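You operate a simulated robot arm through the tools that you are given. There is no shell and no other tool. Be economical: measure what you need, move in short steps, check, and stop when the job is done.

The job below is to be done with a simulated two-armed robot. You get a single attempt, and the scene is never put back.

Task
Raise both crate handles, stand the yarn winder in the crate and carry it to the chair.
Fine: both hands, level.
Where things are to end (x, y in the base frame): yarn winder within 6 cm of [60, 1].
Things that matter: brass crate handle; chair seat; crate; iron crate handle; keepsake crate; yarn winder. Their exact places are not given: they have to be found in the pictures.

It is judged by the outcome, as a careful person would: the job done as asked, and still so three seconds after it is handed in. It fails if anything else is knocked over, pushed out of place, dropped, spilled or broken.

Robot
Two 7-joint arms with two-finger parallel grippers on one trunk, on a base that drives. Base frame: it is fixed to the floor where the robot stands at the start and does not move with it; the origin is under the middle of the robot, x ahead of it, y to its left, z up; the surface under the hand at the start is at about z = 93. Units: cm, degrees, N and s.
The left shoulder is at the start at [11, 16.9, 151.5], the right one opposite. With the tool pointing down near the work surface each hand reaches from about 42 to 74 cm from the robot's upright axis, wherever it stands, measured 20 degrees to its own side. Places, roughly: brass crate handle [60, 10, 100]; chair seat [40, -120, 50]; crate [60, 0, 90]; iron crate handle [60, -10, 100]. Payload 1.57 kg a hand.
The tool frame of a hand sits at the grasp point between the pads (the TCP): z along the fingers, y along the line on which they close. The tips reach 3 cm beyond it. The gripper opens to 8 cm. The fingers are 1.7 cm wide and 1.2 cm thick; the gripper's body (4 by 8.2 cm) begins 8 cm behind the TCP.
Orientation is told as [roll, pitch, yaw] about the base's x, y, z axes, in that order, counted from this pose: with the fingers straight down and closing along the base's y, the tool's x points along the base's -x, its y along +y and its z along -z.

Tools
- The arms move only by the tool arm_command. It takes "left_targets", "right_targets" or both (then of equal length, played together; a hand with none holds still); each is one flat list of numbers, 7 for each row, row after row: the shift along the tool's x, y, z in cm, then the turn, a rotation vector about the tool's x, y, z in degrees, then the opening, from 0 (shut) to 1 (fully open). In form: [x, y, z, ax, ay, az, claw, x, y, z, ax, ay, az, claw, ...]. A call has 1 to 12 rows; each row shifts and turns the commanded pose from where the row before left it, along the tool's axes as they then stand. Rows are played at 5 a second. More than 5 cm and 8.6 degrees between two rows, or a gripper value outside its range, and nothing of the call is played. A pose out of reach is approached as far as the arm can. The call stops where the force on the tool passes 40 N (or 10 N more than at its start, if that is more) or the arm is blocked; 0.2 s more then pass. Each finger travels about 7.2 cm/s and halts on what it meets, pressing with about 20 N; the grip force reading is that of the motor and also rises with nothing between the fingers. The clock runs only during rows and for 0.2 s after the last one: add rows that do not move to give the fingers time. It gives the time, the measured TCP pose, the force on the tool (base axes), the opening and the grip force at its end, in the units of the frame above (readings bear some noise), with the torque about the TCP (base axes, N m) and any sound that the robot's microphone picked up.
- Cameras (640 x 400 px; columns grow to the right, rows downward): "scene" is now at [15.38, -0.19, 169.13]; the picture's right is [-0.03, -1.00, 0.00], its down [-0.81, 0.02, -0.58] and it looks along [0.58, -0.01, -0.81] (base axes); focal length 294 px, centre (320, 200). "left" rides on the left gripper at [7.2, 0.7, -12.2] in its tool frame; the picture's right is [-0.09, 1.00, 0.00], its down [-0.84, -0.08, -0.54] and it looks along [-0.54, -0.05, 0.84] (tool axes); focal length 238 px, centre (320, 200). "right" rides on the right gripper at [7.2, -0.7, -12.2] in its tool frame; the picture's right is [0.09, 1.00, 0.00], its down [-0.84, 0.08, -0.54] and it looks along [-0.54, 0.05, 0.84] (tool axes); focal length 238 px, centre (320, 200).
- grab_frame(camera): a new picture of that camera. No time passes.
- lift_body(by): slides the trunk up (or, below 0, down) by that many cm; the arms and the scene camera ride with it, the base frame stays. It gives what a move gives, with no picture.
- steer(legs): drives the robot by 1 to 6 legs, each [ahead, left, turn to the left] in cm, cm and degrees, along the robot's own axes; the way and the turn of a leg run together, so that a leg with both is an arc; at most 150 cm and 180 degrees a leg. The arms and the cameras ride along, it lands a little off, and it stops where it bumps. It gives what a move gives.
- pan_tilt(pan, tilt): turns the head with the scene camera to pan (to the left, within 86 degrees either way) and tilt (down, from -29 to 69), counted from straight ahead of the robot. It gives what a move gives.
- locate(camera, pixels): for up to 12 pixels [column, row] of the newest picture of that camera ("zoom" is the newest enlarged one), the place [x, y, z] in the base frame of the surface seen there, good to about 0.2 cm. No time passes.
- zoom(camera, box): a new picture of the part [left, top, right, bottom] of that camera's present view, enlarged. No time passes.
- sign_off(): hands the job in; it is judged then, once.

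Go step by step. Measure first, check grasps and placings, and put right what went wrong. The budget is 80 turns and 70 pictures, counting those below and the enlarged ones. Unless the task says otherwise, let go and move clear before handing in, and close with one line.

The tools are called after "Emit:" by a JSON object that holds its "name" and its "arguments". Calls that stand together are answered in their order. arm_command: Moves the arms, as the interface text tells. Its arguments: {"type":"object","properties":{"left_targets":{"type":"array"},"right_targets":{"type":"array"}},"required":[]} The other tools are called the same way: lift_body (by) slides the trunk up or down; steer (legs) drives the base; pan_tilt (pan, tilt) turns the head that bears the scene camera; grab_frame (camera) takes a picture; locate (camera, pixels) gives the place of the surface under pixels of a picture; zoom (camera, box) takes an enlarged picture of a part of a camera's view; sign_off () hands the job in.

At the start:

```text
t: 0.0
left_ee_pos: [62.5, 32.3, 119.23]
left_ee_rot: [0.1, 0.0, 0.2]
left_contact_force: [-0.1, 0.5, -0.7]
left_wrist_torque: [-0.03, -0.02, 0.01]
left_opening: 7.98
left_gripper_force: 0.1
right_ee_pos: [65.56, -17.08, 126.37]
right_ee_rot: [0.0, 0.0, 0.0]
right_contact_force: [0.2, -0.8, -0.1]
right_wrist_torque: [0.02, -0.04, 0.02]
right_opening: 8.0
right_gripper_force: 0.0
trunk travel left (down, up): [-82.9, 6.1]
robot x, y, heading: [0.01, 0.0, -0.1]
head pan, tilt: [-1.4, 54.4]
```

scene: 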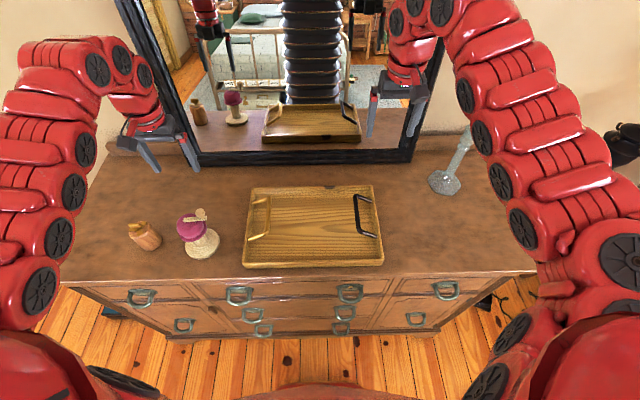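
right: 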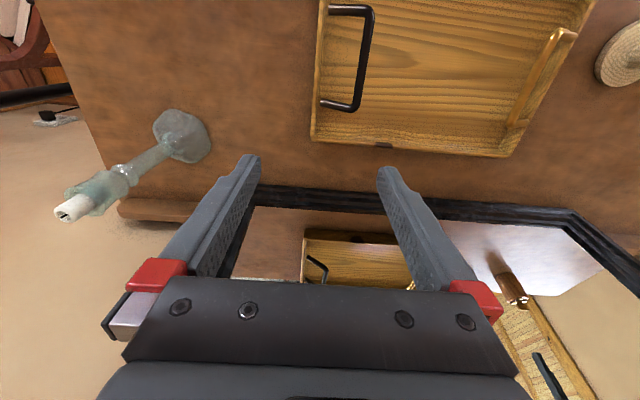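
left: 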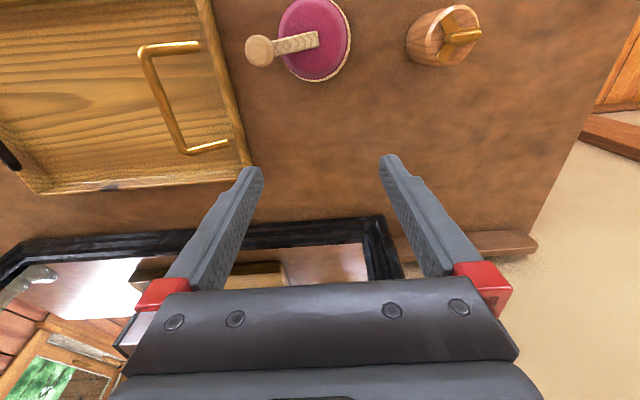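

The scene shows the crate (310,225) with two handles, a purple object with a crank (198,232), a small wooden item (145,236) and a glass candlestick (446,180). I'll enlarge these and then look for the chair.

Emit:
{"name": "zoom", "arguments": {"camera": "scene", "box": [110, 160, 400, 300]}}

Emit:
{"name": "locate", "arguments": {"camera": "scene", "pixels": [[190, 225], [203, 213], [200, 250], [145, 236], [270, 200], [250, 238], [355, 197], [372, 235], [310, 225], [252, 187], [373, 186], [243, 266]]}}

Emit:
{"name": "pan_tilt", "arguments": {"pan": -75, "tilt": 45}}

Emit:
{"name": "grab_frame", "arguments": {"camera": "scene"}}

```text
2.21 times, centred on (255, 230) of scene
```

zoom: 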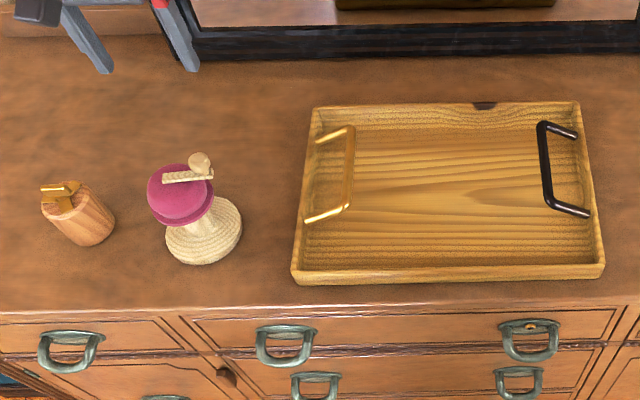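

```text
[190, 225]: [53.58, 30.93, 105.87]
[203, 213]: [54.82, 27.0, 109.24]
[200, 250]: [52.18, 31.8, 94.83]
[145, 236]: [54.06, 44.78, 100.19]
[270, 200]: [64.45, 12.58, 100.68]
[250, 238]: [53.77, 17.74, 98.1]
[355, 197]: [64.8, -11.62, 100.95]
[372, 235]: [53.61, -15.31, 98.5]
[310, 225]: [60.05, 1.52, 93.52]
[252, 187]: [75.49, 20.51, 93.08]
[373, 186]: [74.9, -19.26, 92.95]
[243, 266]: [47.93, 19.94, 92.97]
```

```text
t: 1.5
left_ee_pos: [62.44, 32.31, 119.29]
left_ee_rot: [0.0, 0.0, 0.1]
left_contact_force: [0.1, -0.5, -0.5]
left_wrist_torque: [0.0, 0.0, -0.01]
left_opening: 7.99
left_gripper_force: 0.1
right_ee_pos: [65.55, -16.98, 126.46]
right_ee_rot: [0.1, 0.0, 0.0]
right_contact_force: [-0.1, 0.8, 0.3]
right_wrist_torque: [-0.01, 0.03, 0.0]
right_opening: 8.02
right_gripper_force: 0.0
trunk travel left (down, up): [-82.9, 6.1]
robot x, y, heading: [0.05, -0.08, -0.2]
head pan, tilt: [-75.0, 45.0]
```

```text
65 pictures are left
```

scene: 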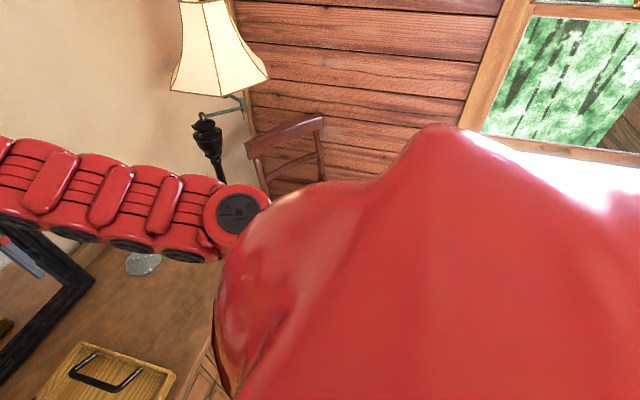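

The chair back shows at (290,150) beside a lamp, while the shoulder hides the seat. I'll locate it and look from other head angles.

Emit:
{"name": "locate", "arguments": {"camera": "scene", "pixels": [[255, 148], [320, 122], [322, 170], [265, 180], [205, 130], [300, 170], [143, 263]]}}

Emit:
{"name": "lift_body", "arguments": {"by": 5}}

Emit:
{"name": "steer", "arguments": {"legs": [[-35, 0, 0], [0, 0, -45]]}}

Emit:
{"name": "pan_tilt", "arguments": {"pan": -20, "tilt": 40}}

Emit:
{"name": "grab_frame", "arguments": {"camera": "scene"}}

```text
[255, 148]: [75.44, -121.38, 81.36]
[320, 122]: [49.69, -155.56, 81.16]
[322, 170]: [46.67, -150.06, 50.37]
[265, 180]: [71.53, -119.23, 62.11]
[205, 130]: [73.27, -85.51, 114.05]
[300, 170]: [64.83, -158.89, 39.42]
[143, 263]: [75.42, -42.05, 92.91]
```

```text
t: 2.4
left_ee_pos: [62.53, 32.06, 124.37]
left_ee_rot: [0.0, 0.0, 0.0]
left_contact_force: [0.2, 0.0, -0.1]
left_wrist_torque: [-0.02, -0.01, -0.01]
left_opening: 8.01
left_gripper_force: 0.1
right_ee_pos: [65.63, -16.91, 131.44]
right_ee_rot: [0.0, -0.1, 0.1]
right_contact_force: [-0.3, 0.8, -0.6]
right_wrist_torque: [0.0, 0.01, -0.02]
right_opening: 8.0
right_gripper_force: 0.1
trunk travel left (down, up): [-87.9, 1.1]
robot x, y, heading: [-0.21, 0.3, 0.0]
head pan, tilt: [-75.0, 45.0]
```

```text
t: 6.7
left_ee_pos: [32.59, -21.17, 124.34]
left_ee_rot: [0.1, 0.0, -44.6]
left_contact_force: [-0.2, -0.3, 1.1]
left_wrist_torque: [0.02, -0.02, -0.03]
left_opening: 8.0
left_gripper_force: 0.0
right_ee_pos: [0.0, -58.27, 131.39]
right_ee_rot: [0.1, 0.0, -44.8]
right_contact_force: [-0.4, 0.5, -0.6]
right_wrist_torque: [-0.04, -0.03, 0.0]
right_opening: 7.98
right_gripper_force: 0.0
trunk travel left (down, up): [-87.9, 1.1]
robot x, y, heading: [-34.38, 0.05, -44.7]
head pan, tilt: [-75.0, 45.0]
```

```text
t: 7.9
left_ee_pos: [32.66, -21.1, 124.32]
left_ee_rot: [0.0, 0.0, -44.8]
left_contact_force: [-0.2, 0.3, -0.2]
left_wrist_torque: [0.0, 0.03, -0.01]
left_opening: 8.02
left_gripper_force: 0.0
right_ee_pos: [0.01, -58.26, 131.39]
right_ee_rot: [0.1, -0.1, -44.8]
right_contact_force: [0.0, 0.7, 0.1]
right_wrist_torque: [0.02, 0.01, 0.0]
right_opening: 8.02
right_gripper_force: 0.2
trunk travel left (down, up): [-87.9, 1.1]
robot x, y, heading: [-34.31, 0.25, -44.7]
head pan, tilt: [-20.0, 40.0]
```

```text
64 pictures are left
```

scene: 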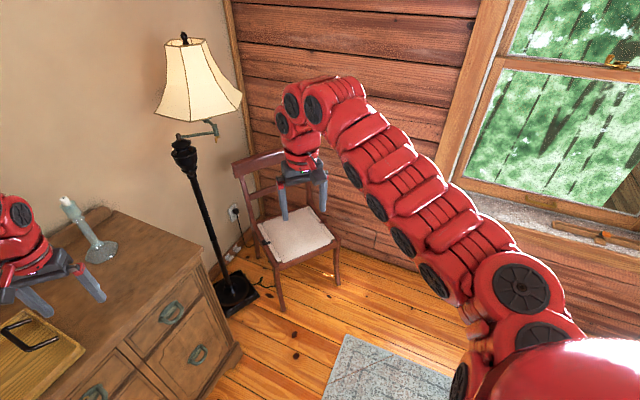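

The chair seat is in view at (297,235), empty, with the lamp between it and the dresser. I'll locate its corners.

Emit:
{"name": "locate", "arguments": {"camera": "scene", "pixels": [[258, 224], [276, 264], [335, 240], [308, 209], [297, 237], [241, 163], [290, 152], [213, 298], [258, 292], [240, 350], [204, 250], [195, 160]]}}

Emit:
{"name": "zoom", "arguments": {"camera": "scene", "box": [200, 130, 380, 310]}}

Emit:
{"name": "pan_tilt", "arguments": {"pan": -60, "tilt": 45}}

Emit:
{"name": "grab_frame", "arguments": {"camera": "scene"}}

```text
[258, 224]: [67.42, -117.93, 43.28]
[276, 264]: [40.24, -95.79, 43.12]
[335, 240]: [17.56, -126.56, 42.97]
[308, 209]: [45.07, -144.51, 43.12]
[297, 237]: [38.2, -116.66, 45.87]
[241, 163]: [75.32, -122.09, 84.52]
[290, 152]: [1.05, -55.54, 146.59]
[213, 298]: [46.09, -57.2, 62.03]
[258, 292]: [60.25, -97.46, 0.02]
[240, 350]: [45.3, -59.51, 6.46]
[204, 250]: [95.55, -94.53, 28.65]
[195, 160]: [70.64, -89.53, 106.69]
```

```text
2.22 times, centred on (290, 220) of scene
```

zoom: 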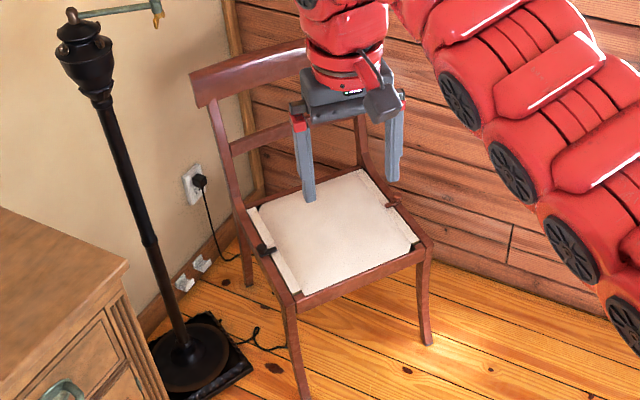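

```text
t: 9.0
left_ee_pos: [32.51, -21.17, 124.18]
left_ee_rot: [0.0, 0.0, -44.7]
left_contact_force: [-0.2, 0.9, 0.2]
left_wrist_torque: [0.0, 0.05, 0.01]
left_opening: 8.02
left_gripper_force: 0.1
right_ee_pos: [-0.05, -58.18, 131.38]
right_ee_rot: [0.0, 0.0, -44.7]
right_contact_force: [-0.1, -0.9, 0.1]
right_wrist_torque: [-0.02, 0.01, 0.0]
right_opening: 8.01
right_gripper_force: 0.0
trunk travel left (down, up): [-87.9, 1.1]
robot x, y, heading: [-34.34, -0.23, -44.9]
head pan, tilt: [-60.0, 45.0]
```

```text
62 pictures are left
```

scene: 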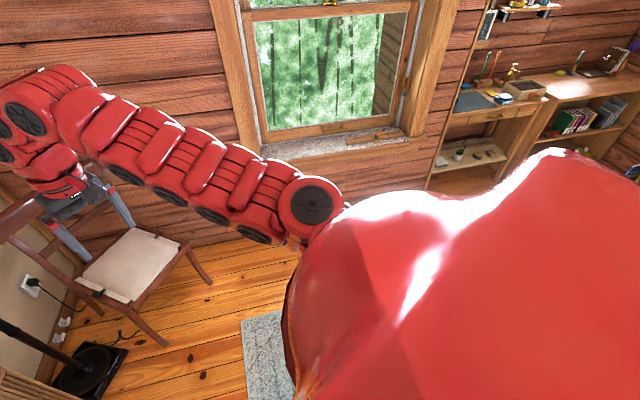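

The seat is empty, centre about (42,-120), z≈46, and the chair faces heading ~141°, so I'd approach with heading ≈ -39°. Now I go back to the dresser to study the handles and winder.

Emit:
{"name": "steer", "arguments": {"legs": [[0, 0, 45], [34.5, 0, 0]]}}

Emit:
{"name": "pan_tilt", "arguments": {"pan": 0, "tilt": 56}}

Emit:
{"name": "zoom", "arguments": {"camera": "scene", "box": [230, 170, 400, 280]}}

Emit:
{"name": "zoom", "arguments": {"camera": "scene", "box": [120, 180, 250, 270]}}

Emit:
{"name": "grab_frame", "arguments": {"camera": "left"}}

```text
t: 13.3
left_ee_pos: [62.55, 33.06, 124.44]
left_ee_rot: [0.0, -0.1, 0.6]
left_contact_force: [-0.2, 0.0, -1.4]
left_wrist_torque: [0.02, -0.01, 0.02]
left_opening: 7.99
left_gripper_force: 0.0
right_ee_pos: [65.88, -16.17, 131.44]
right_ee_rot: [0.0, -0.2, 0.5]
right_contact_force: [-0.6, -0.6, -0.2]
right_wrist_torque: [-0.01, -0.02, 0.01]
right_opening: 8.0
right_gripper_force: 0.1
trunk travel left (down, up): [-87.9, 1.1]
robot x, y, heading: [0.62, 0.29, 0.7]
head pan, tilt: [-60.0, 45.0]
```

```text
t: 14.6
left_ee_pos: [62.65, 33.01, 124.31]
left_ee_rot: [0.0, 0.0, 0.6]
left_contact_force: [0.3, 0.5, 0.8]
left_wrist_torque: [-0.01, 0.02, 0.04]
left_opening: 8.0
left_gripper_force: 0.0
right_ee_pos: [66.03, -16.24, 131.38]
right_ee_rot: [0.0, 0.0, 0.5]
right_contact_force: [0.6, 0.9, -0.8]
right_wrist_torque: [-0.03, -0.01, -0.01]
right_opening: 8.0
right_gripper_force: 0.0
trunk travel left (down, up): [-87.9, 1.1]
robot x, y, heading: [0.38, 0.18, 0.5]
head pan, tilt: [0.0, 56.0]
```

```text
3.64 times, centred on (315, 225) of scene
```

zoom: 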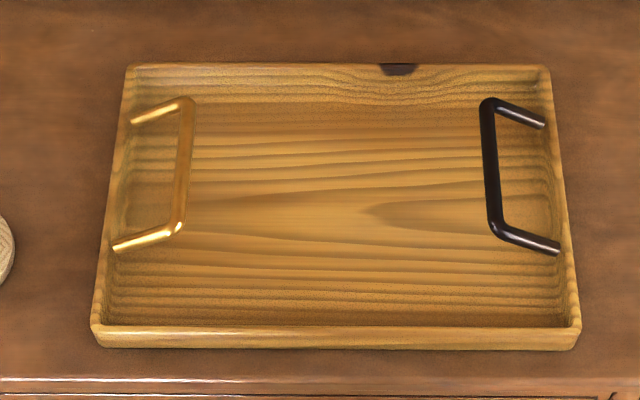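

```text
4.44 times, centred on (185, 225) of scene
```

zoom: 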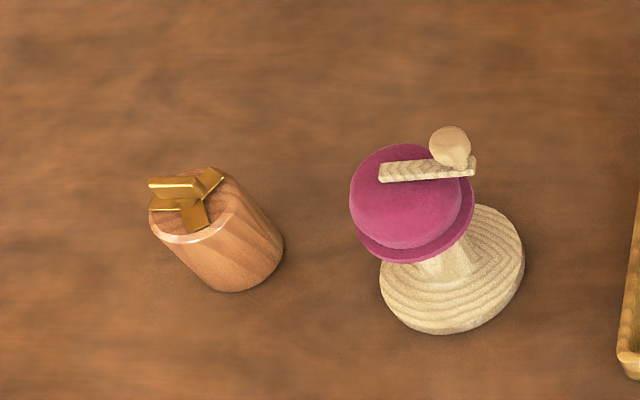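

```text
59 pictures are left
```

left: 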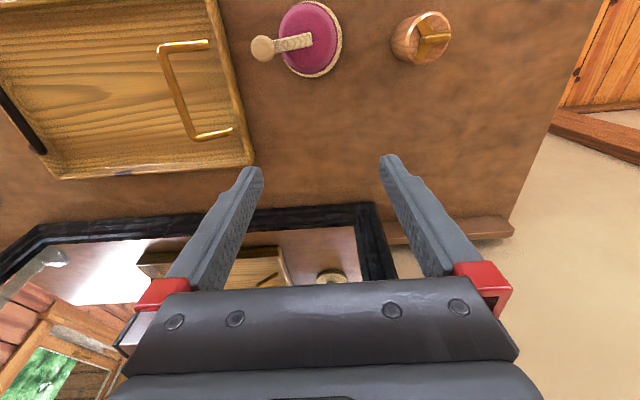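

The handles lean inward from the end walls: they're hinged. I'll measure the winder in the zoom picture, then re-zoom on the handles.

Emit:
{"name": "locate", "arguments": {"camera": "zoom", "pixels": [[451, 140], [385, 172], [405, 215], [352, 190], [472, 205], [415, 245], [382, 280], [440, 330], [523, 245], [500, 215], [450, 265], [425, 175]]}}

Emit:
{"name": "zoom", "arguments": {"camera": "scene", "box": [230, 170, 400, 280]}}

Emit:
{"name": "locate", "arguments": {"camera": "zoom", "pixels": [[135, 121], [184, 103], [180, 222], [118, 245], [184, 160], [540, 123], [488, 104], [496, 225], [555, 248], [491, 160], [96, 328], [130, 68]]}}

Emit:
{"name": "locate", "arguments": {"camera": "zoom", "pixels": [[548, 69], [577, 330], [112, 190], [560, 190], [340, 200], [340, 332], [340, 346], [340, 67], [340, 75]]}}

```text
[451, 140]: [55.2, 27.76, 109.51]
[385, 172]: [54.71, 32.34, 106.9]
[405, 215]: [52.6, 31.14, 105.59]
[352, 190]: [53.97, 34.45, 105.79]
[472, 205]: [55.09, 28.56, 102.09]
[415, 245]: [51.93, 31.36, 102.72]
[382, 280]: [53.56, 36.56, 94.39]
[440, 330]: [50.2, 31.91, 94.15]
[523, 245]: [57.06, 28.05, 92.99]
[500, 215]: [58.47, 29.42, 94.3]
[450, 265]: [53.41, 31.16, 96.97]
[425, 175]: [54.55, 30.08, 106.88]
```

```text
3.64 times, centred on (315, 225) of scene
```

zoom: 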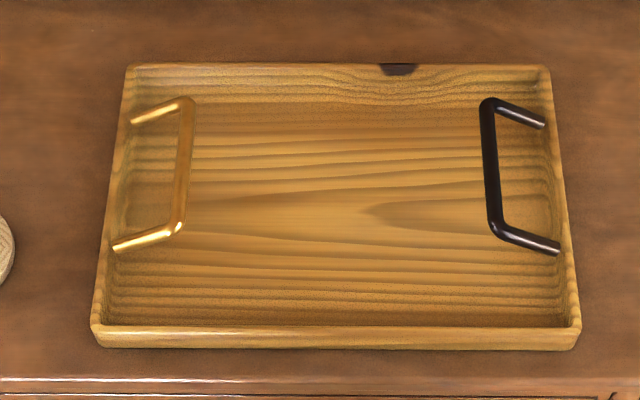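

```text
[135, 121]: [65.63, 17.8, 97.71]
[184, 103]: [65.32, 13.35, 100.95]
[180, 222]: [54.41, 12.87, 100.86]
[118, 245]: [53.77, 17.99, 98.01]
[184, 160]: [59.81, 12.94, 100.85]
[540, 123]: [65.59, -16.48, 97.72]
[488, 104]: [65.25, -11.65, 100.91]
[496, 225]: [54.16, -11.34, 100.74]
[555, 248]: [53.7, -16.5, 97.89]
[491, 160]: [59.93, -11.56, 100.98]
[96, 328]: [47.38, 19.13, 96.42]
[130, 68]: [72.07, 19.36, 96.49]
```

```text
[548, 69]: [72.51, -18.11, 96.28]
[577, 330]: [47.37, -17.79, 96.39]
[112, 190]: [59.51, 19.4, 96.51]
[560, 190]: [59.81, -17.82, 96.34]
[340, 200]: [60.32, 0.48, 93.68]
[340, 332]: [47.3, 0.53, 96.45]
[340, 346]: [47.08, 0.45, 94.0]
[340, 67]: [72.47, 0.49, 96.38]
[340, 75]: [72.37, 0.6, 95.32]
```

Crate spans x 47–72.6, y −18.2–19.7, centre ≈(60,0.8); rim z 96.4, floor 93.7. Brass bar is at y≈13, z≈100.6 (hinge y≈18.3) and the iron bar at y≈−11.5 (hinge y≈−17). I move both hands above the bars.

Emit:
{"name": "arm_command", "arguments": {"left_targets": [0.57, -4.02, 0, 0, 0, 0, 1, 0.57, -4.02, 0, 0, 0, 0, 1, 0.57, -4.02, 0, 0, 0, 0, 1, 0.57, -4.02, 0, 0, 0, 0, 1, 0.57, -4.02, 0, 0, 0, 0, 1, 0, 0, 4.3, 0, 0, 0, 1, 0, 0, 4.3, 0, 0, 0, 1, 0, 0, 4.3, 0, 0, 0, 1, 0, 0, 4.3, 0, 0, 0, 1, 0, 0, 0, 0, 0, 0, 1], "right_targets": [1.55, 1.15, 0, 0, 0, 0, 1, 1.55, 1.15, 0, 0, 0, 0, 1, 1.55, 1.15, 0, 0, 0, 0, 1, 1.55, 1.15, 0, 0, 0, 0, 1, 0, 0, 4.9, 0, 0, 0, 1, 0, 0, 4.9, 0, 0, 0, 1, 0, 0, 4.9, 0, 0, 0, 1, 0, 0, 4.9, 0, 0, 0, 1, 0, 0, 4.8, 0, 0, 0, 1, 0, 0, 0, 0, 0, 0, 1]}}

Emit:
{"name": "grab_frame", "arguments": {"camera": "scene"}}

Emit:
{"name": "grab_frame", "arguments": {"camera": "left"}}

Emit:
{"name": "grab_frame", "arguments": {"camera": "right"}}

```text
t: 16.8
left_ee_pos: [63.39, 27.36, 120.7]
left_ee_rot: [-0.1, 0.2, 0.7]
left_contact_force: [-0.2, -0.3, 0.9]
left_wrist_torque: [0.01, -0.03, -0.02]
left_opening: 8.0
left_gripper_force: 0.1
left hand out of reach, approached as far as the arm can: row 1, 2, 3, 4, 5, 6, 7, 8, 9
right_ee_pos: [62.42, -11.99, 129.87]
right_ee_rot: [0.0, 0.1, 0.5]
right_contact_force: [-1.1, -0.4, 0.7]
right_wrist_torque: [0.02, -0.02, -0.02]
right_opening: 8.0
right_gripper_force: 0.0
right hand out of reach, approached as far as the arm can: row 1, 2, 3, 4, 5, 6, 7, 8, 9
trunk travel left (down, up): [-87.9, 1.1]
robot x, y, heading: [0.49, 0.1, 0.3]
head pan, tilt: [0.0, 56.0]
```

```text
57 pictures are left
```

scene: 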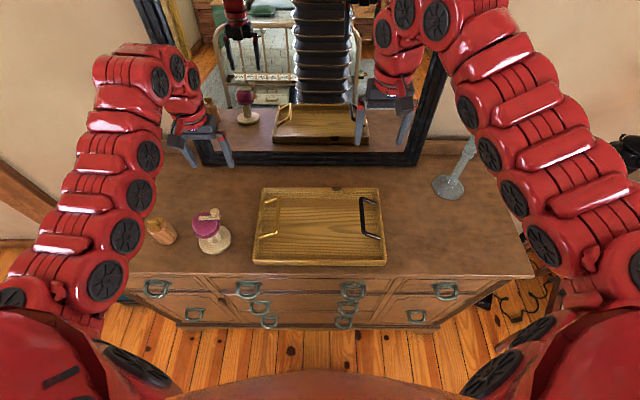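

```text
56 pictures are left
```

left: 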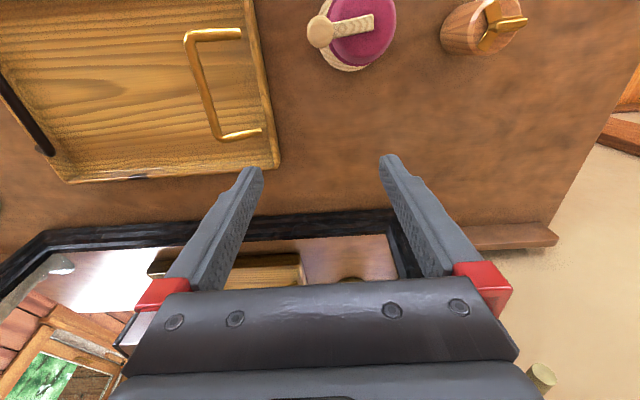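

```text
55 pictures are left
```

right: 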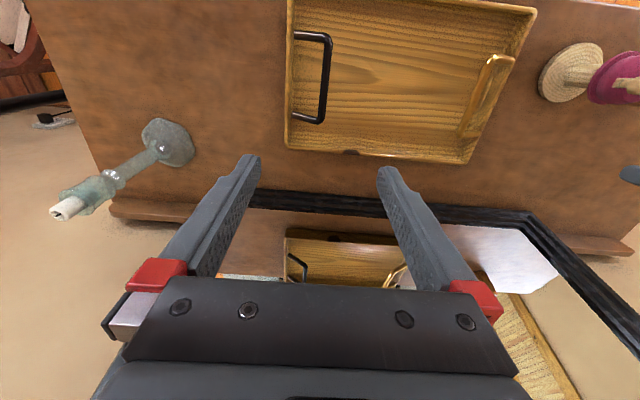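

Both hands were reported out of reach at this height, with nothing touched. I'll lower the trunk back 5 cm and approach by small descents first.

Emit:
{"name": "lift_body", "arguments": {"by": -5}}

Emit:
{"name": "arm_command", "arguments": {"left_targets": [0, -2, 0, 0, 0, 0, 1, 0, -2, 0, 0, 0, 0, 1, 0, 0, 0, 0, 0, 0, 1], "right_targets": [0, 0, 4, 0, 0, 0, 1, 0, 0, 4, 0, 0, 0, 1, 0, 0, 0, 0, 0, 0, 1]}}

```text
t: 17.8
left_ee_pos: [63.53, 27.44, 115.5]
left_ee_rot: [-0.1, 0.2, 0.6]
left_contact_force: [-1.1, -0.1, -0.5]
left_wrist_torque: [0.02, -0.02, 0.01]
left_opening: 8.02
left_gripper_force: 0.1
right_ee_pos: [62.41, -12.1, 124.76]
right_ee_rot: [0.0, 0.2, 0.6]
right_contact_force: [0.2, 0.3, -0.1]
right_wrist_torque: [-0.01, -0.02, 0.01]
right_opening: 8.01
right_gripper_force: 0.0
trunk travel left (down, up): [-82.9, 6.1]
robot x, y, heading: [0.31, 0.2, 0.4]
head pan, tilt: [0.0, 56.0]
```

```text
t: 18.6
left_ee_pos: [63.4, 27.35, 115.61]
left_ee_rot: [-0.1, 0.1, 0.7]
left_contact_force: [0.5, -0.3, 0.6]
left_wrist_torque: [0.04, 0.0, 0.02]
left_opening: 8.01
left_gripper_force: 0.1
left hand out of reach, approached as far as the arm can: row 1, 2
right_ee_pos: [63.42, -10.31, 120.1]
right_ee_rot: [-0.1, 0.3, 0.2]
right_contact_force: [0.3, -1.3, 0.9]
right_wrist_torque: [0.02, -0.03, -0.03]
right_opening: 7.99
right_gripper_force: 0.1
right hand out of reach, approached as far as the arm can: row 1, 2
trunk travel left (down, up): [-82.9, 6.1]
robot x, y, heading: [0.17, 0.52, 0.4]
head pan, tilt: [0.0, 56.0]
```

The left did not move inward at all; the right drifted while descending. I'll test single directions to see which are limited.

Emit:
{"name": "arm_command", "arguments": {"left_targets": [0, 0, 0, 0, 0, 0, 1, 0, 0, 0, 0, 0, 0, 1], "right_targets": [0, 0, 0, 0, 0, 0, 1, 0, 0, 2, 0, 0, 0, 1]}}

Emit:
{"name": "arm_command", "arguments": {"left_targets": [0, 0, -2, 0, 0, 0, 1, 0, 0, 0, 0, 0, 0, 1], "right_targets": [2, 0, 0, 0, 0, 0, 1, 0, 0, 0, 0, 0, 0, 1]}}

Emit:
{"name": "arm_command", "arguments": {"left_targets": [2, 0, 0, 0, 0, 0, 1, 0, 0, 0, 0, 0, 0, 1]}}

```text
t: 19.1
left_ee_pos: [63.55, 27.39, 115.56]
left_ee_rot: [-0.1, 0.2, 0.7]
left_contact_force: [0.4, -0.2, -0.5]
left_wrist_torque: [-0.01, 0.0, 0.0]
left_opening: 7.98
left_gripper_force: 0.0
right_ee_pos: [63.54, -10.33, 120.1]
right_ee_rot: [0.0, 0.5, 0.2]
right_contact_force: [0.0, -0.6, 1.3]
right_wrist_torque: [-0.02, 0.0, 0.01]
right_opening: 8.0
right_gripper_force: 0.2
right hand out of reach, approached as far as the arm can: row 2
trunk travel left (down, up): [-82.9, 6.1]
robot x, y, heading: [0.31, 0.56, 0.6]
head pan, tilt: [0.0, 56.0]
```

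```text
t: 19.8
left_ee_pos: [63.52, 27.35, 117.66]
left_ee_rot: [-0.2, 0.1, 0.7]
left_contact_force: [-0.1, 0.6, -0.2]
left_wrist_torque: [0.05, 0.02, 0.01]
left_opening: 8.01
left_gripper_force: 0.0
right_ee_pos: [63.6, -10.32, 120.11]
right_ee_rot: [0.0, 0.5, 0.2]
right_contact_force: [-0.2, -0.3, 0.3]
right_wrist_torque: [-0.03, 0.02, 0.0]
right_opening: 7.98
right_gripper_force: 0.2
right hand out of reach, approached as far as the arm can: row 1
trunk travel left (down, up): [-82.9, 6.1]
robot x, y, heading: [0.57, -0.06, 0.2]
head pan, tilt: [0.0, 56.0]
```

```text
t: 20.4
left_ee_pos: [63.54, 27.36, 117.55]
left_ee_rot: [-0.1, 0.2, 0.7]
left_contact_force: [0.1, 0.9, 0.1]
left_wrist_torque: [0.03, 0.04, 0.0]
left_opening: 7.99
left_gripper_force: 0.0
left hand out of reach, approached as far as the arm can: row 1
right_ee_pos: [63.57, -10.35, 120.12]
right_ee_rot: [-0.1, 0.4, 0.3]
right_contact_force: [-0.2, 0.7, -0.2]
right_wrist_torque: [0.02, 0.02, -0.01]
right_opening: 7.98
right_gripper_force: 0.0
trunk travel left (down, up): [-82.9, 6.1]
robot x, y, heading: [0.58, -0.21, 0.6]
head pan, tilt: [0.0, 56.0]
```

Inward and downward are limited here. I'll probe other directions (left: down; right: outward y, then down).

Emit:
{"name": "arm_command", "arguments": {"left_targets": [0, 0, 3, 0, 0, 0, 1, 0, 0, 3, 0, 0, 0, 1, 0, 0, 0, 0, 0, 0, 1], "right_targets": [0, -3, 0, 0, 0, 0, 1, 0, -3, 0, 0, 0, 0, 1, 0, 0, 0, 0, 0, 0, 1]}}

Emit:
{"name": "arm_command", "arguments": {"right_targets": [0, 0, 3, 0, 0, 0, 1, 0, 0, 3, 0, 0, 0, 1, 0, 0, 3, 0, 0, 0, 1, 0, 0, 0, 0, 0, 0, 1]}}

```text
t: 21.1
left_ee_pos: [63.57, 29.07, 111.2]
left_ee_rot: [0.0, 0.2, 0.6]
left_contact_force: [0.2, -0.6, 0.2]
left_wrist_torque: [0.04, 0.01, 0.02]
left_opening: 7.98
left_gripper_force: 0.0
left hand out of reach, approached as far as the arm can: row 2
right_ee_pos: [66.64, -12.41, 120.81]
right_ee_rot: [0.0, 0.2, 0.5]
right_contact_force: [-0.9, 0.4, -0.1]
right_wrist_torque: [-0.01, -0.01, -0.01]
right_opening: 7.98
right_gripper_force: 0.1
right hand out of reach, approached as far as the arm can: row 1, 2
trunk travel left (down, up): [-82.9, 6.1]
robot x, y, heading: [0.74, 0.35, 0.3]
head pan, tilt: [0.0, 56.0]
```

```text
t: 22.1
left_ee_pos: [63.58, 29.1, 111.02]
left_ee_rot: [0.0, 0.2, 0.7]
left_contact_force: [0.7, 0.0, 0.2]
left_wrist_torque: [0.01, -0.01, -0.04]
left_opening: 7.99
left_gripper_force: 0.0
right_ee_pos: [66.61, -12.3, 111.67]
right_ee_rot: [0.1, 0.3, 0.6]
right_contact_force: [0.3, 0.1, -0.5]
right_wrist_torque: [0.01, -0.03, -0.01]
right_opening: 8.02
right_gripper_force: 0.0
trunk travel left (down, up): [-82.9, 6.1]
robot x, y, heading: [0.54, 0.36, 0.5]
head pan, tilt: [0.0, 56.0]
```

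The right arm descends fine at larger x, so the limit is being too close to the body. I'll back the base 7 cm and retry (hands ride back to x≈57–60, well clear).

Emit:
{"name": "steer", "arguments": {"legs": [[-7, 0, 0]]}}

Emit:
{"name": "arm_command", "arguments": {"left_targets": [-1.5, -2, 0, 0, 0, 0, 1, -1.5, -2, 0, 0, 0, 0, 1, 0, -2, 0, 0, 0, 0, 1, 0, -2, 0, 0, 0, 0, 1, 0, 0, 0, 0, 0, 0, 1], "right_targets": [0, 0.1, 1, 0, 0, 0, 1, 0, 0, 1, 0, 0, 0, 1, 0, 0, 1, 0, 0, 0, 1, 0, 0, 0, 0, 0, 0, 1, 0, 0, 0, 0, 0, 0, 1]}}

```text
t: 23.2
left_ee_pos: [56.81, 28.96, 110.96]
left_ee_rot: [-0.1, 0.2, 0.7]
left_contact_force: [0.7, 0.7, 0.4]
left_wrist_torque: [0.02, 0.05, -0.02]
left_opening: 7.99
left_gripper_force: 0.1
right_ee_pos: [60.05, -12.35, 111.52]
right_ee_rot: [0.0, 0.3, 0.5]
right_contact_force: [-0.8, 0.2, 0.1]
right_wrist_torque: [0.0, 0.05, 0.01]
right_opening: 8.01
right_gripper_force: 0.1
trunk travel left (down, up): [-82.9, 6.1]
robot x, y, heading: [-6.57, 0.17, 0.5]
head pan, tilt: [0.0, 56.0]
```

```text
t: 24.4
left_ee_pos: [59.61, 20.92, 111.16]
left_ee_rot: [-0.1, 0.2, 0.6]
left_contact_force: [-0.2, 0.2, -0.2]
left_wrist_torque: [0.0, 0.02, 0.0]
left_opening: 7.99
left_gripper_force: 0.1
right_ee_pos: [59.74, -12.31, 108.71]
right_ee_rot: [0.0, 0.3, 0.5]
right_contact_force: [0.2, 0.2, -0.9]
right_wrist_torque: [0.01, 0.0, 0.01]
right_opening: 8.01
right_gripper_force: 0.1
trunk travel left (down, up): [-82.9, 6.1]
robot x, y, heading: [-6.21, 0.38, 0.5]
head pan, tilt: [0.0, 56.0]
```

Works now. Next: left over to y≈13.1, right to −11.6, descending to z≈104.5 and then check.

Emit:
{"name": "arm_command", "arguments": {"left_targets": [0, -3.9, 0, 0, 0, 0, 1, 0, -3.9, 0, 0, 0, 0, 1, 0, 0, 3.3, 0, 0, 0, 1, 0, 0, 3.3, 0, 0, 0, 1, 0, 0, 0, 0, 0, 0, 1], "right_targets": [0, 0.7, 0, 0, 0, 0, 1, 0, 0, 0, 0, 0, 0, 1, 0, 0, 2.1, 0, 0, 0, 1, 0, 0, 2.1, 0, 0, 0, 1, 0, 0, 0, 0, 0, 0, 1]}}

Emit:
{"name": "grab_frame", "arguments": {"camera": "scene"}}

Emit:
{"name": "grab_frame", "arguments": {"camera": "left"}}

Emit:
{"name": "grab_frame", "arguments": {"camera": "right"}}

```text
t: 25.6
left_ee_pos: [59.68, 13.21, 104.59]
left_ee_rot: [0.0, 0.1, 0.7]
left_contact_force: [-0.3, -0.6, -0.9]
left_wrist_torque: [-0.01, -0.04, 0.01]
left_opening: 8.01
left_gripper_force: 0.1
right_ee_pos: [59.71, -11.64, 104.77]
right_ee_rot: [-0.1, 0.2, 0.6]
right_contact_force: [-0.3, -0.3, 0.6]
right_wrist_torque: [-0.01, 0.01, 0.0]
right_opening: 8.03
right_gripper_force: 0.1
trunk travel left (down, up): [-82.9, 6.1]
robot x, y, heading: [-6.47, 0.25, 0.4]
head pan, tilt: [0.0, 56.0]
```

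```text
54 pictures are left
```

scene: 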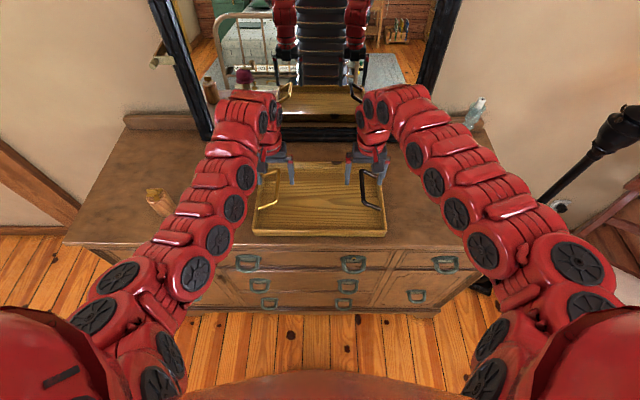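

```text
53 pictures are left
```

left: 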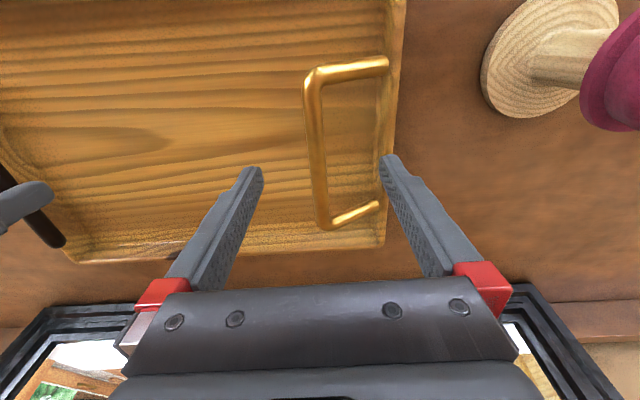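

```text
52 pictures are left
```

right: 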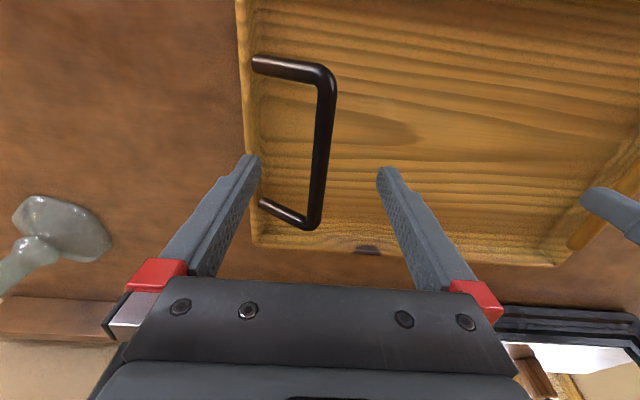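

Both grippers straddle their bars. I descend 4 cm and close.

Emit:
{"name": "arm_command", "arguments": {"left_targets": [0, 0, 2, 0, 0, 0, 1, 0, 0, 2, 0, 0, 0, 1, 0, 0, 0, 0, 0, 0, 0.4, 0, 0, 0, 0, 0, 0, 0.4, 0, 0, 0, 0, 0, 0, 0, 0, 0, 0, 0, 0, 0, 0, 0, 0, 0, 0, 0, 0, 0], "right_targets": [0, 0, 2, 0, 0, 0, 1, 0, 0, 2.1, 0, 0, 0, 1, 0, 0, 0, 0, 0, 0, 0.4, 0, 0, 0, 0, 0, 0, 0.4, 0, 0, 0, 0, 0, 0, 0, 0, 0, 0, 0, 0, 0, 0, 0, 0, 0, 0, 0, 0, 0]}}

Emit:
{"name": "grab_frame", "arguments": {"camera": "left"}}

Emit:
{"name": "grab_frame", "arguments": {"camera": "right"}}

```text
t: 27.2
left_ee_pos: [59.77, 13.2, 100.6]
left_ee_rot: [-0.1, 0.0, 0.7]
left_contact_force: [1.0, -7.4, 2.5]
left_wrist_torque: [-0.08, 0.11, -0.14]
left_opening: 1.24
left_gripper_force: 19.6
right_ee_pos: [59.81, -11.41, 100.58]
right_ee_rot: [0.1, 0.2, 0.5]
right_contact_force: [1.5, 4.9, 2.6]
right_wrist_torque: [-0.01, 0.2, -0.12]
right_opening: 1.21
right_gripper_force: 19.8
trunk travel left (down, up): [-82.9, 6.1]
robot x, y, heading: [-6.59, 0.12, 0.6]
head pan, tilt: [0.0, 56.0]
```

```text
51 pictures are left
```

left: 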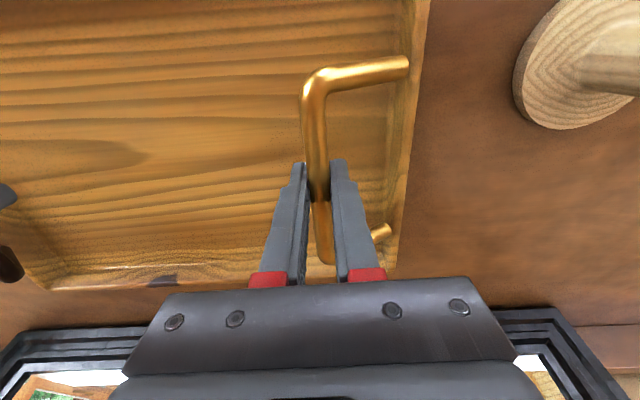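

```text
50 pictures are left
```

right: 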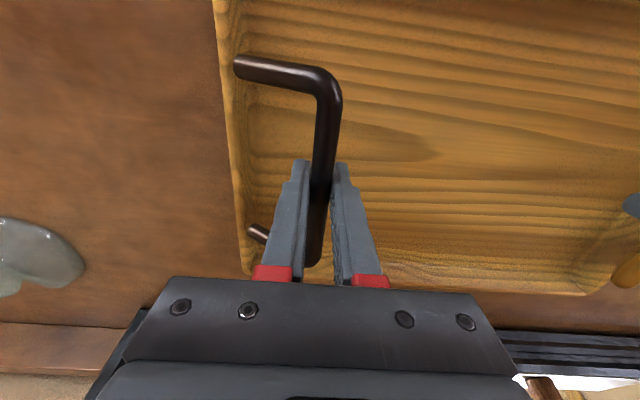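

Both bars held (1.2 cm thick). I loosen to a cage fit and swing both handles outward along their arcs.

Emit:
{"name": "arm_command", "arguments": {"left_targets": [0, 0, 0, 0, 0, 0, 0.22, 0, 0.91, -1.16, 0, 0, 0, 0.22, 0, 1.16, -0.91, 0, 0, 0, 0.22, 0, 1.22, -0.59, 0, 0, 0, 0.22, 0, 0, 0, 0, 0, 0, 0.22], "right_targets": [0, 0, 0, 0, 0, 0, 0.22, 0, -0.91, -1.16, 0, 0, 0, 0.22, 0, -1.16, -0.91, 0, 0, 0, 0.22, 0, -1.22, -0.59, 0, 0, 0, 0.22, 0, 0, 0, 0, 0, 0, 0.22]}}

Emit:
{"name": "grab_frame", "arguments": {"camera": "left"}}

Emit:
{"name": "grab_frame", "arguments": {"camera": "right"}}

```text
t: 28.4
left_ee_pos: [59.72, 16.57, 103.29]
left_ee_rot: [0.0, 0.1, 0.7]
left_contact_force: [0.5, -0.2, 0.6]
left_wrist_torque: [0.01, -0.03, 0.01]
left_opening: 1.84
left_gripper_force: 0.6
right_ee_pos: [59.8, -14.87, 103.24]
right_ee_rot: [0.1, 0.2, 0.5]
right_contact_force: [1.2, 0.5, 1.0]
right_wrist_torque: [-0.02, -0.02, -0.01]
right_opening: 1.78
right_gripper_force: 0.1
trunk travel left (down, up): [-82.9, 6.1]
robot x, y, heading: [-6.32, -0.12, 0.5]
head pan, tilt: [0.0, 56.0]
```

```text
49 pictures are left
```

left: 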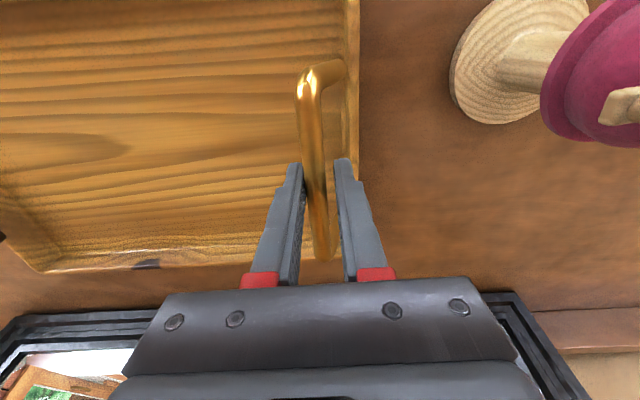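

```text
48 pictures are left
```

right: 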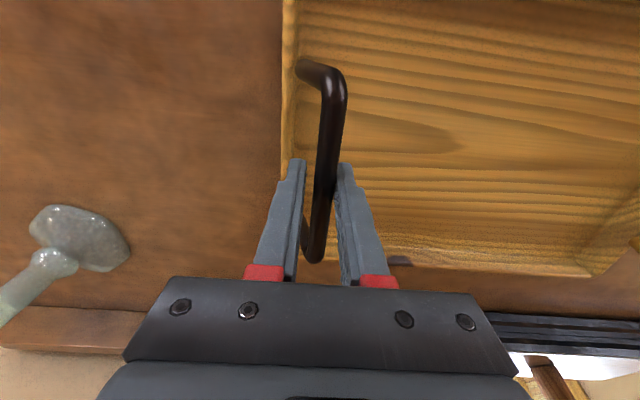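

The handles are rising smoothly with no load on the crate. Continuing to vertical.

Emit:
{"name": "arm_command", "arguments": {"left_targets": [0, 1.2, -0.33, 0, 0, 0, 0.22, 0, 0.9, -0.07, 0, 0, 0, 0.22, 0, 0, 0, 0, 0, 0, 0.22], "right_targets": [0, -1.2, -0.33, 0, 0, 0, 0.22, 0, -0.9, -0.07, 0, 0, 0, 0.22, 0, 0, 0, 0, 0, 0, 0.22]}}

Emit:
{"name": "grab_frame", "arguments": {"camera": "left"}}

Emit:
{"name": "grab_frame", "arguments": {"camera": "right"}}

Emit:
{"name": "locate", "arguments": {"camera": "left", "pixels": [[312, 120], [312, 80], [345, 60]]}}

```text
t: 29.2
left_ee_pos: [59.83, 18.54, 103.55]
left_ee_rot: [-0.2, 0.1, 0.7]
left_contact_force: [-0.5, -1.2, -0.7]
left_wrist_torque: [-0.01, -0.03, 0.0]
left_opening: 1.83
left_gripper_force: 0.2
right_ee_pos: [59.78, -16.99, 103.65]
right_ee_rot: [0.0, 0.3, 0.5]
right_contact_force: [-1.6, 0.4, 0.0]
right_wrist_torque: [0.01, 0.0, -0.02]
right_opening: 1.83
right_gripper_force: 0.5
trunk travel left (down, up): [-82.9, 6.1]
robot x, y, heading: [-6.45, -0.0, 0.5]
head pan, tilt: [0.0, 56.0]
```

```text
47 pictures are left
```

left: 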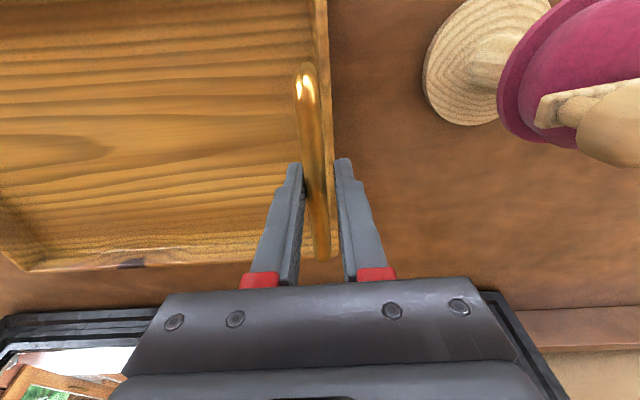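

```text
46 pictures are left
```

right: 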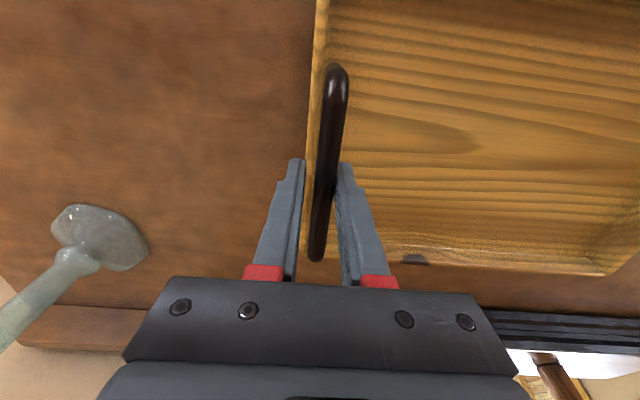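

```text
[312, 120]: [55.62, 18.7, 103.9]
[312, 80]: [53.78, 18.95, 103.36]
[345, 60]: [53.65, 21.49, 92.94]
```

Both handles are upright. I open and lift both hands clear, then check whether they stay.

Emit:
{"name": "arm_command", "arguments": {"left_targets": [0, 0, 0, 0, 0, 0, 0.6, 0, 0, 0, 0, 0, 0, 0.6, 0, 0, -3, 0, 0, 0, 0.6, 0, 0, -3, 0, 0, 0, 0.6, 0, 0, -3, 0, 0, 0, 1, 0, 0, -2, 0, 0, 0, 1], "right_targets": [0, 0, 0, 0, 0, 0, 0.6, 0, 0, 0, 0, 0, 0, 0.6, 0, 0, -3, 0, 0, 0, 0.6, 0, 0, -3, 0, 0, 0, 0.6, 0, -2, -3, 0, 0, 0, 1, 0, -3, 0, 0, 0, 0, 1]}}

Emit:
{"name": "grab_frame", "arguments": {"camera": "scene"}}

Emit:
{"name": "grab_frame", "arguments": {"camera": "left"}}

```text
t: 30.6
left_ee_pos: [59.68, 18.45, 114.61]
left_ee_rot: [0.0, 0.2, 0.7]
left_contact_force: [-1.3, -0.5, 0.5]
left_wrist_torque: [0.01, -0.02, 0.04]
left_opening: 8.0
left_gripper_force: 0.1
right_ee_pos: [59.81, -22.13, 112.53]
right_ee_rot: [0.1, 0.2, 0.5]
right_contact_force: [0.0, -0.2, 0.0]
right_wrist_torque: [0.01, -0.03, -0.02]
right_opening: 8.01
right_gripper_force: 0.0
trunk travel left (down, up): [-82.9, 6.1]
robot x, y, heading: [-6.81, -0.28, 0.6]
head pan, tilt: [0.0, 56.0]
```

```text
45 pictures are left
```

scene: 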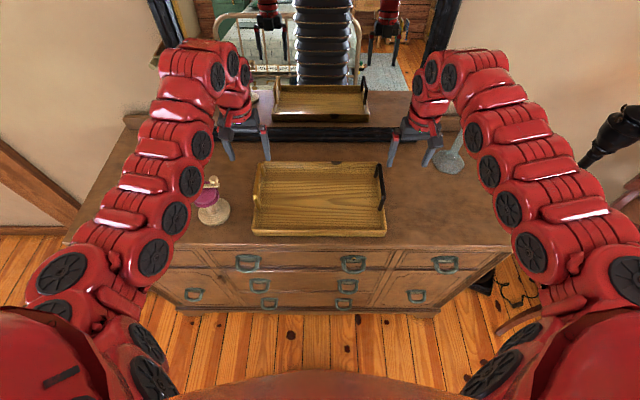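

```text
44 pictures are left
```

left: 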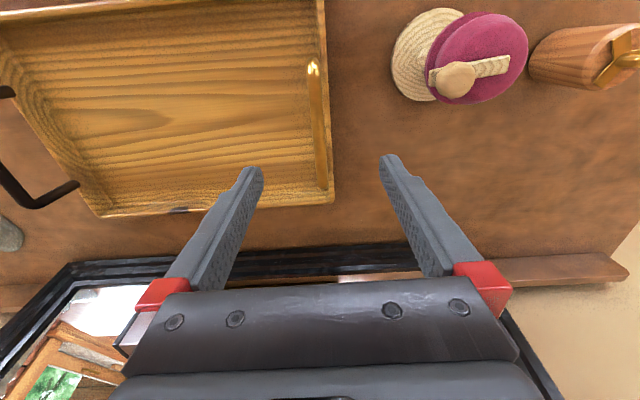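

Handles stay up by themselves. Now the winder: measuring dome and base from the left camera.

Emit:
{"name": "locate", "arguments": {"camera": "left", "pixels": [[526, 48], [492, 14], [476, 102], [440, 40], [458, 80], [393, 55], [432, 9], [430, 100], [500, 66], [480, 40], [448, 90], [585, 55]]}}

Emit:
{"name": "zoom", "arguments": {"camera": "left", "box": [370, 0, 640, 130]}}

```text
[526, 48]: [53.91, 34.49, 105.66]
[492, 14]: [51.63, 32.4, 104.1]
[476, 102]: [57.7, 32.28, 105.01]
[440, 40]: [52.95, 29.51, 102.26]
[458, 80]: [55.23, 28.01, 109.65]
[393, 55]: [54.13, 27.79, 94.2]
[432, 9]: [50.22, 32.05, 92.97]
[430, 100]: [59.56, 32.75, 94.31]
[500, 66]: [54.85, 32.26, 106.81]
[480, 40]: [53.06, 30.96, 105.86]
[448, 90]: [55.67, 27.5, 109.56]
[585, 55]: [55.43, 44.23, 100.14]
```

```text
2.37 times, centred on (505, 65) of left
```

zoom: 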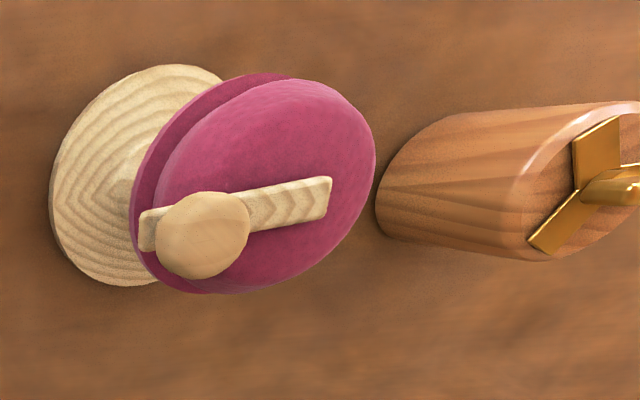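

Winder axis ≈(54.8,31.9); dome ≈6.6 cm across at z 102–106, crank pointing −y with knob top ≈110. I move above it, then turn the hand 60° so the fingers avoid the crank.

Emit:
{"name": "arm_command", "arguments": {"left_targets": [0, 0, -1, 0, 0, 0, 1, 1.2, 3.3, 0, 0, 0, 0, 1, 1.2, 3.3, 0, 0, 0, 0, 1, 1.2, 3.3, 0, 0, 0, 0, 1, 1.2, 3.3, 0, 0, 0, 0, 1, 0, 0, 0, 0, 0, 0, 1]}}

Emit:
{"name": "arm_command", "arguments": {"left_targets": [0, 0, 0, 0, 0, 7.5, 1, 0, 0, 0, 0, 0, 7.5, 1, 0, 0, 0, 0, 0, 7.5, 1, 0, 0, 0, 0, 0, 7.5, 1, 0, 0, 0, 0, 0, 7.5, 1, 0, 0, 0, 0, 0, 7.5, 1, 0, 0, 0, 0, 0, 7.5, 1, 0, 0, 0, 0, 0, 7.5, 1, 0, 0, 0, 0, 0, 0, 1]}}

Emit:
{"name": "grab_frame", "arguments": {"camera": "left"}}

```text
t: 32.0
left_ee_pos: [56.55, 27.44, 115.38]
left_ee_rot: [-0.2, 0.2, 0.6]
left_contact_force: [-0.4, 0.6, -0.3]
left_wrist_torque: [0.04, 0.0, 0.0]
left_opening: 7.99
left_gripper_force: 0.0
left hand out of reach, approached as far as the arm can: row 4, 5
right_ee_pos: [59.79, -22.0, 112.57]
right_ee_rot: [0.0, 0.2, 0.4]
right_contact_force: [0.1, 0.4, 0.0]
right_wrist_torque: [0.0, 0.01, -0.03]
right_opening: 7.98
right_gripper_force: 0.0
trunk travel left (down, up): [-82.9, 6.1]
robot x, y, heading: [-6.86, 0.35, 0.2]
head pan, tilt: [0.0, 56.0]
```

```text
t: 34.0
left_ee_pos: [56.41, 27.52, 115.6]
left_ee_rot: [-0.5, 0.1, -59.1]
left_contact_force: [-0.5, 0.7, -0.5]
left_wrist_torque: [-0.01, -0.01, 0.01]
left_opening: 7.99
left_gripper_force: 0.1
right_ee_pos: [59.9, -22.02, 112.54]
right_ee_rot: [0.0, 0.2, 0.6]
right_contact_force: [0.4, 0.3, 0.2]
right_wrist_torque: [0.0, -0.01, 0.01]
right_opening: 7.98
right_gripper_force: 0.0
trunk travel left (down, up): [-82.9, 6.1]
robot x, y, heading: [-6.37, -0.02, 0.5]
head pan, tilt: [0.0, 56.0]
```

```text
42 pictures are left
```

left: 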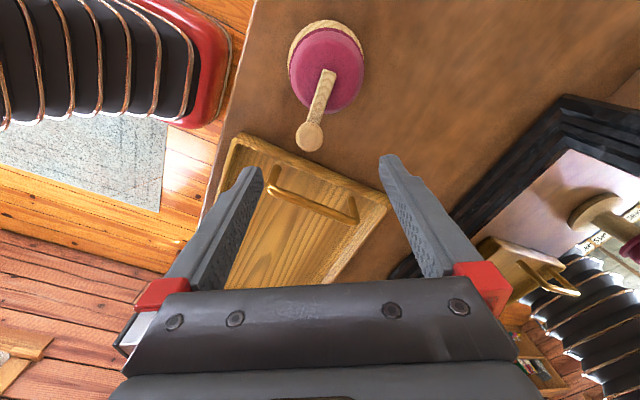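

Yaw worked, but the reach at this height is limited near the body again; I back the base 4 cm and then line up over the dome.

Emit:
{"name": "steer", "arguments": {"legs": [[-4, 0, 0]]}}

```text
t: 34.8
left_ee_pos: [53.05, 27.31, 115.3]
left_ee_rot: [-0.6, 0.2, -59.2]
left_contact_force: [0.5, -0.2, 0.0]
left_wrist_torque: [-0.01, 0.0, -0.01]
left_opening: 8.0
left_gripper_force: 0.0
right_ee_pos: [56.47, -22.14, 112.11]
right_ee_rot: [0.0, 0.5, 0.5]
right_contact_force: [0.6, 0.8, 0.1]
right_wrist_torque: [0.01, 0.03, 0.01]
right_opening: 8.0
right_gripper_force: 0.2
trunk travel left (down, up): [-82.9, 6.1]
robot x, y, heading: [-9.94, 0.32, 0.4]
head pan, tilt: [0.0, 56.0]
```

Emit:
{"name": "arm_command", "arguments": {"left_targets": [1.47, 1.87, 0, 0, 0, 0, 1, 1.47, 1.87, 0, 0, 0, 0, 1, 0, 0, 0, 0, 0, 0, 1]}}

Emit:
{"name": "grab_frame", "arguments": {"camera": "left"}}

Emit:
{"name": "zoom", "arguments": {"camera": "scene", "box": [120, 120, 330, 260]}}

```text
t: 35.6
left_ee_pos: [54.05, 31.75, 115.63]
left_ee_rot: [-0.3, 0.1, -59.1]
left_contact_force: [-0.5, 0.7, 0.6]
left_wrist_torque: [0.03, -0.01, -0.01]
left_opening: 8.01
left_gripper_force: 0.1
right_ee_pos: [55.71, -22.24, 112.73]
right_ee_rot: [-0.1, 0.1, 0.5]
right_contact_force: [-0.1, 0.4, -0.6]
right_wrist_torque: [0.02, -0.05, 0.01]
right_opening: 8.01
right_gripper_force: 0.1
trunk travel left (down, up): [-82.9, 6.1]
robot x, y, heading: [-10.64, 0.15, 0.4]
head pan, tilt: [0.0, 56.0]
```

```text
41 pictures are left
```

left: 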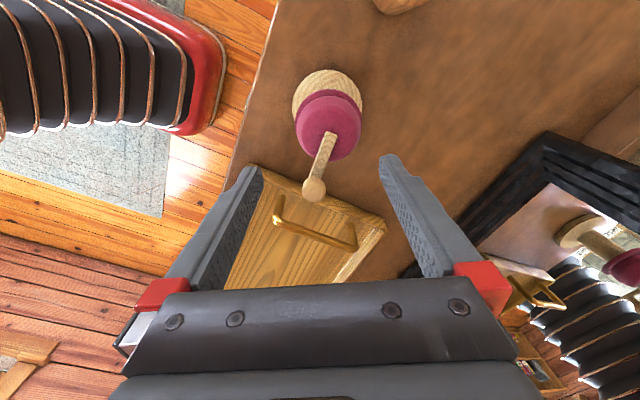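

```text
2.86 times, centred on (225, 190) of scene
```

zoom: 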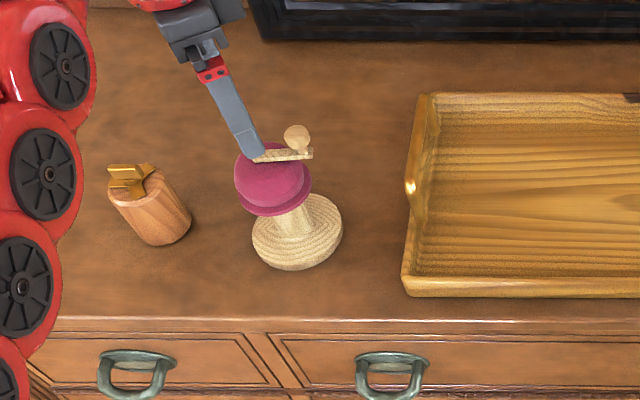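

I re-measure the dome in this very view so that base drift cancels.

Emit:
{"name": "locate", "arguments": {"camera": "left", "pixels": [[297, 128], [359, 135], [325, 155], [328, 104], [313, 188], [294, 95], [362, 95], [327, 71], [328, 130], [330, 92]]}}

Emit:
{"name": "zoom", "arguments": {"camera": "left", "box": [250, 50, 410, 220]}}

```text
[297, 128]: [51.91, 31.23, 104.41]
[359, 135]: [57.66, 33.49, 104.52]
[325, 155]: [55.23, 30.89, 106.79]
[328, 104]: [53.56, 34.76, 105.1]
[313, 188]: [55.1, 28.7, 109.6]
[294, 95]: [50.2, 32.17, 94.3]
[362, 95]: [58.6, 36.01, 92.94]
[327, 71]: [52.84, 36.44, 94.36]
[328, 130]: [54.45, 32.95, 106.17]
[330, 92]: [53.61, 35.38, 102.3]
```

```text
2.35 times, centred on (330, 135) of left
```

zoom: 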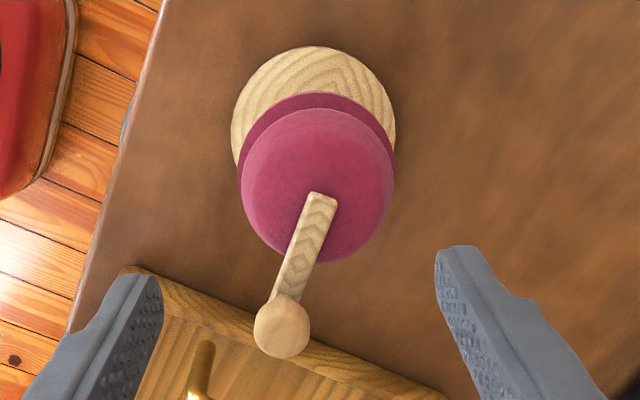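

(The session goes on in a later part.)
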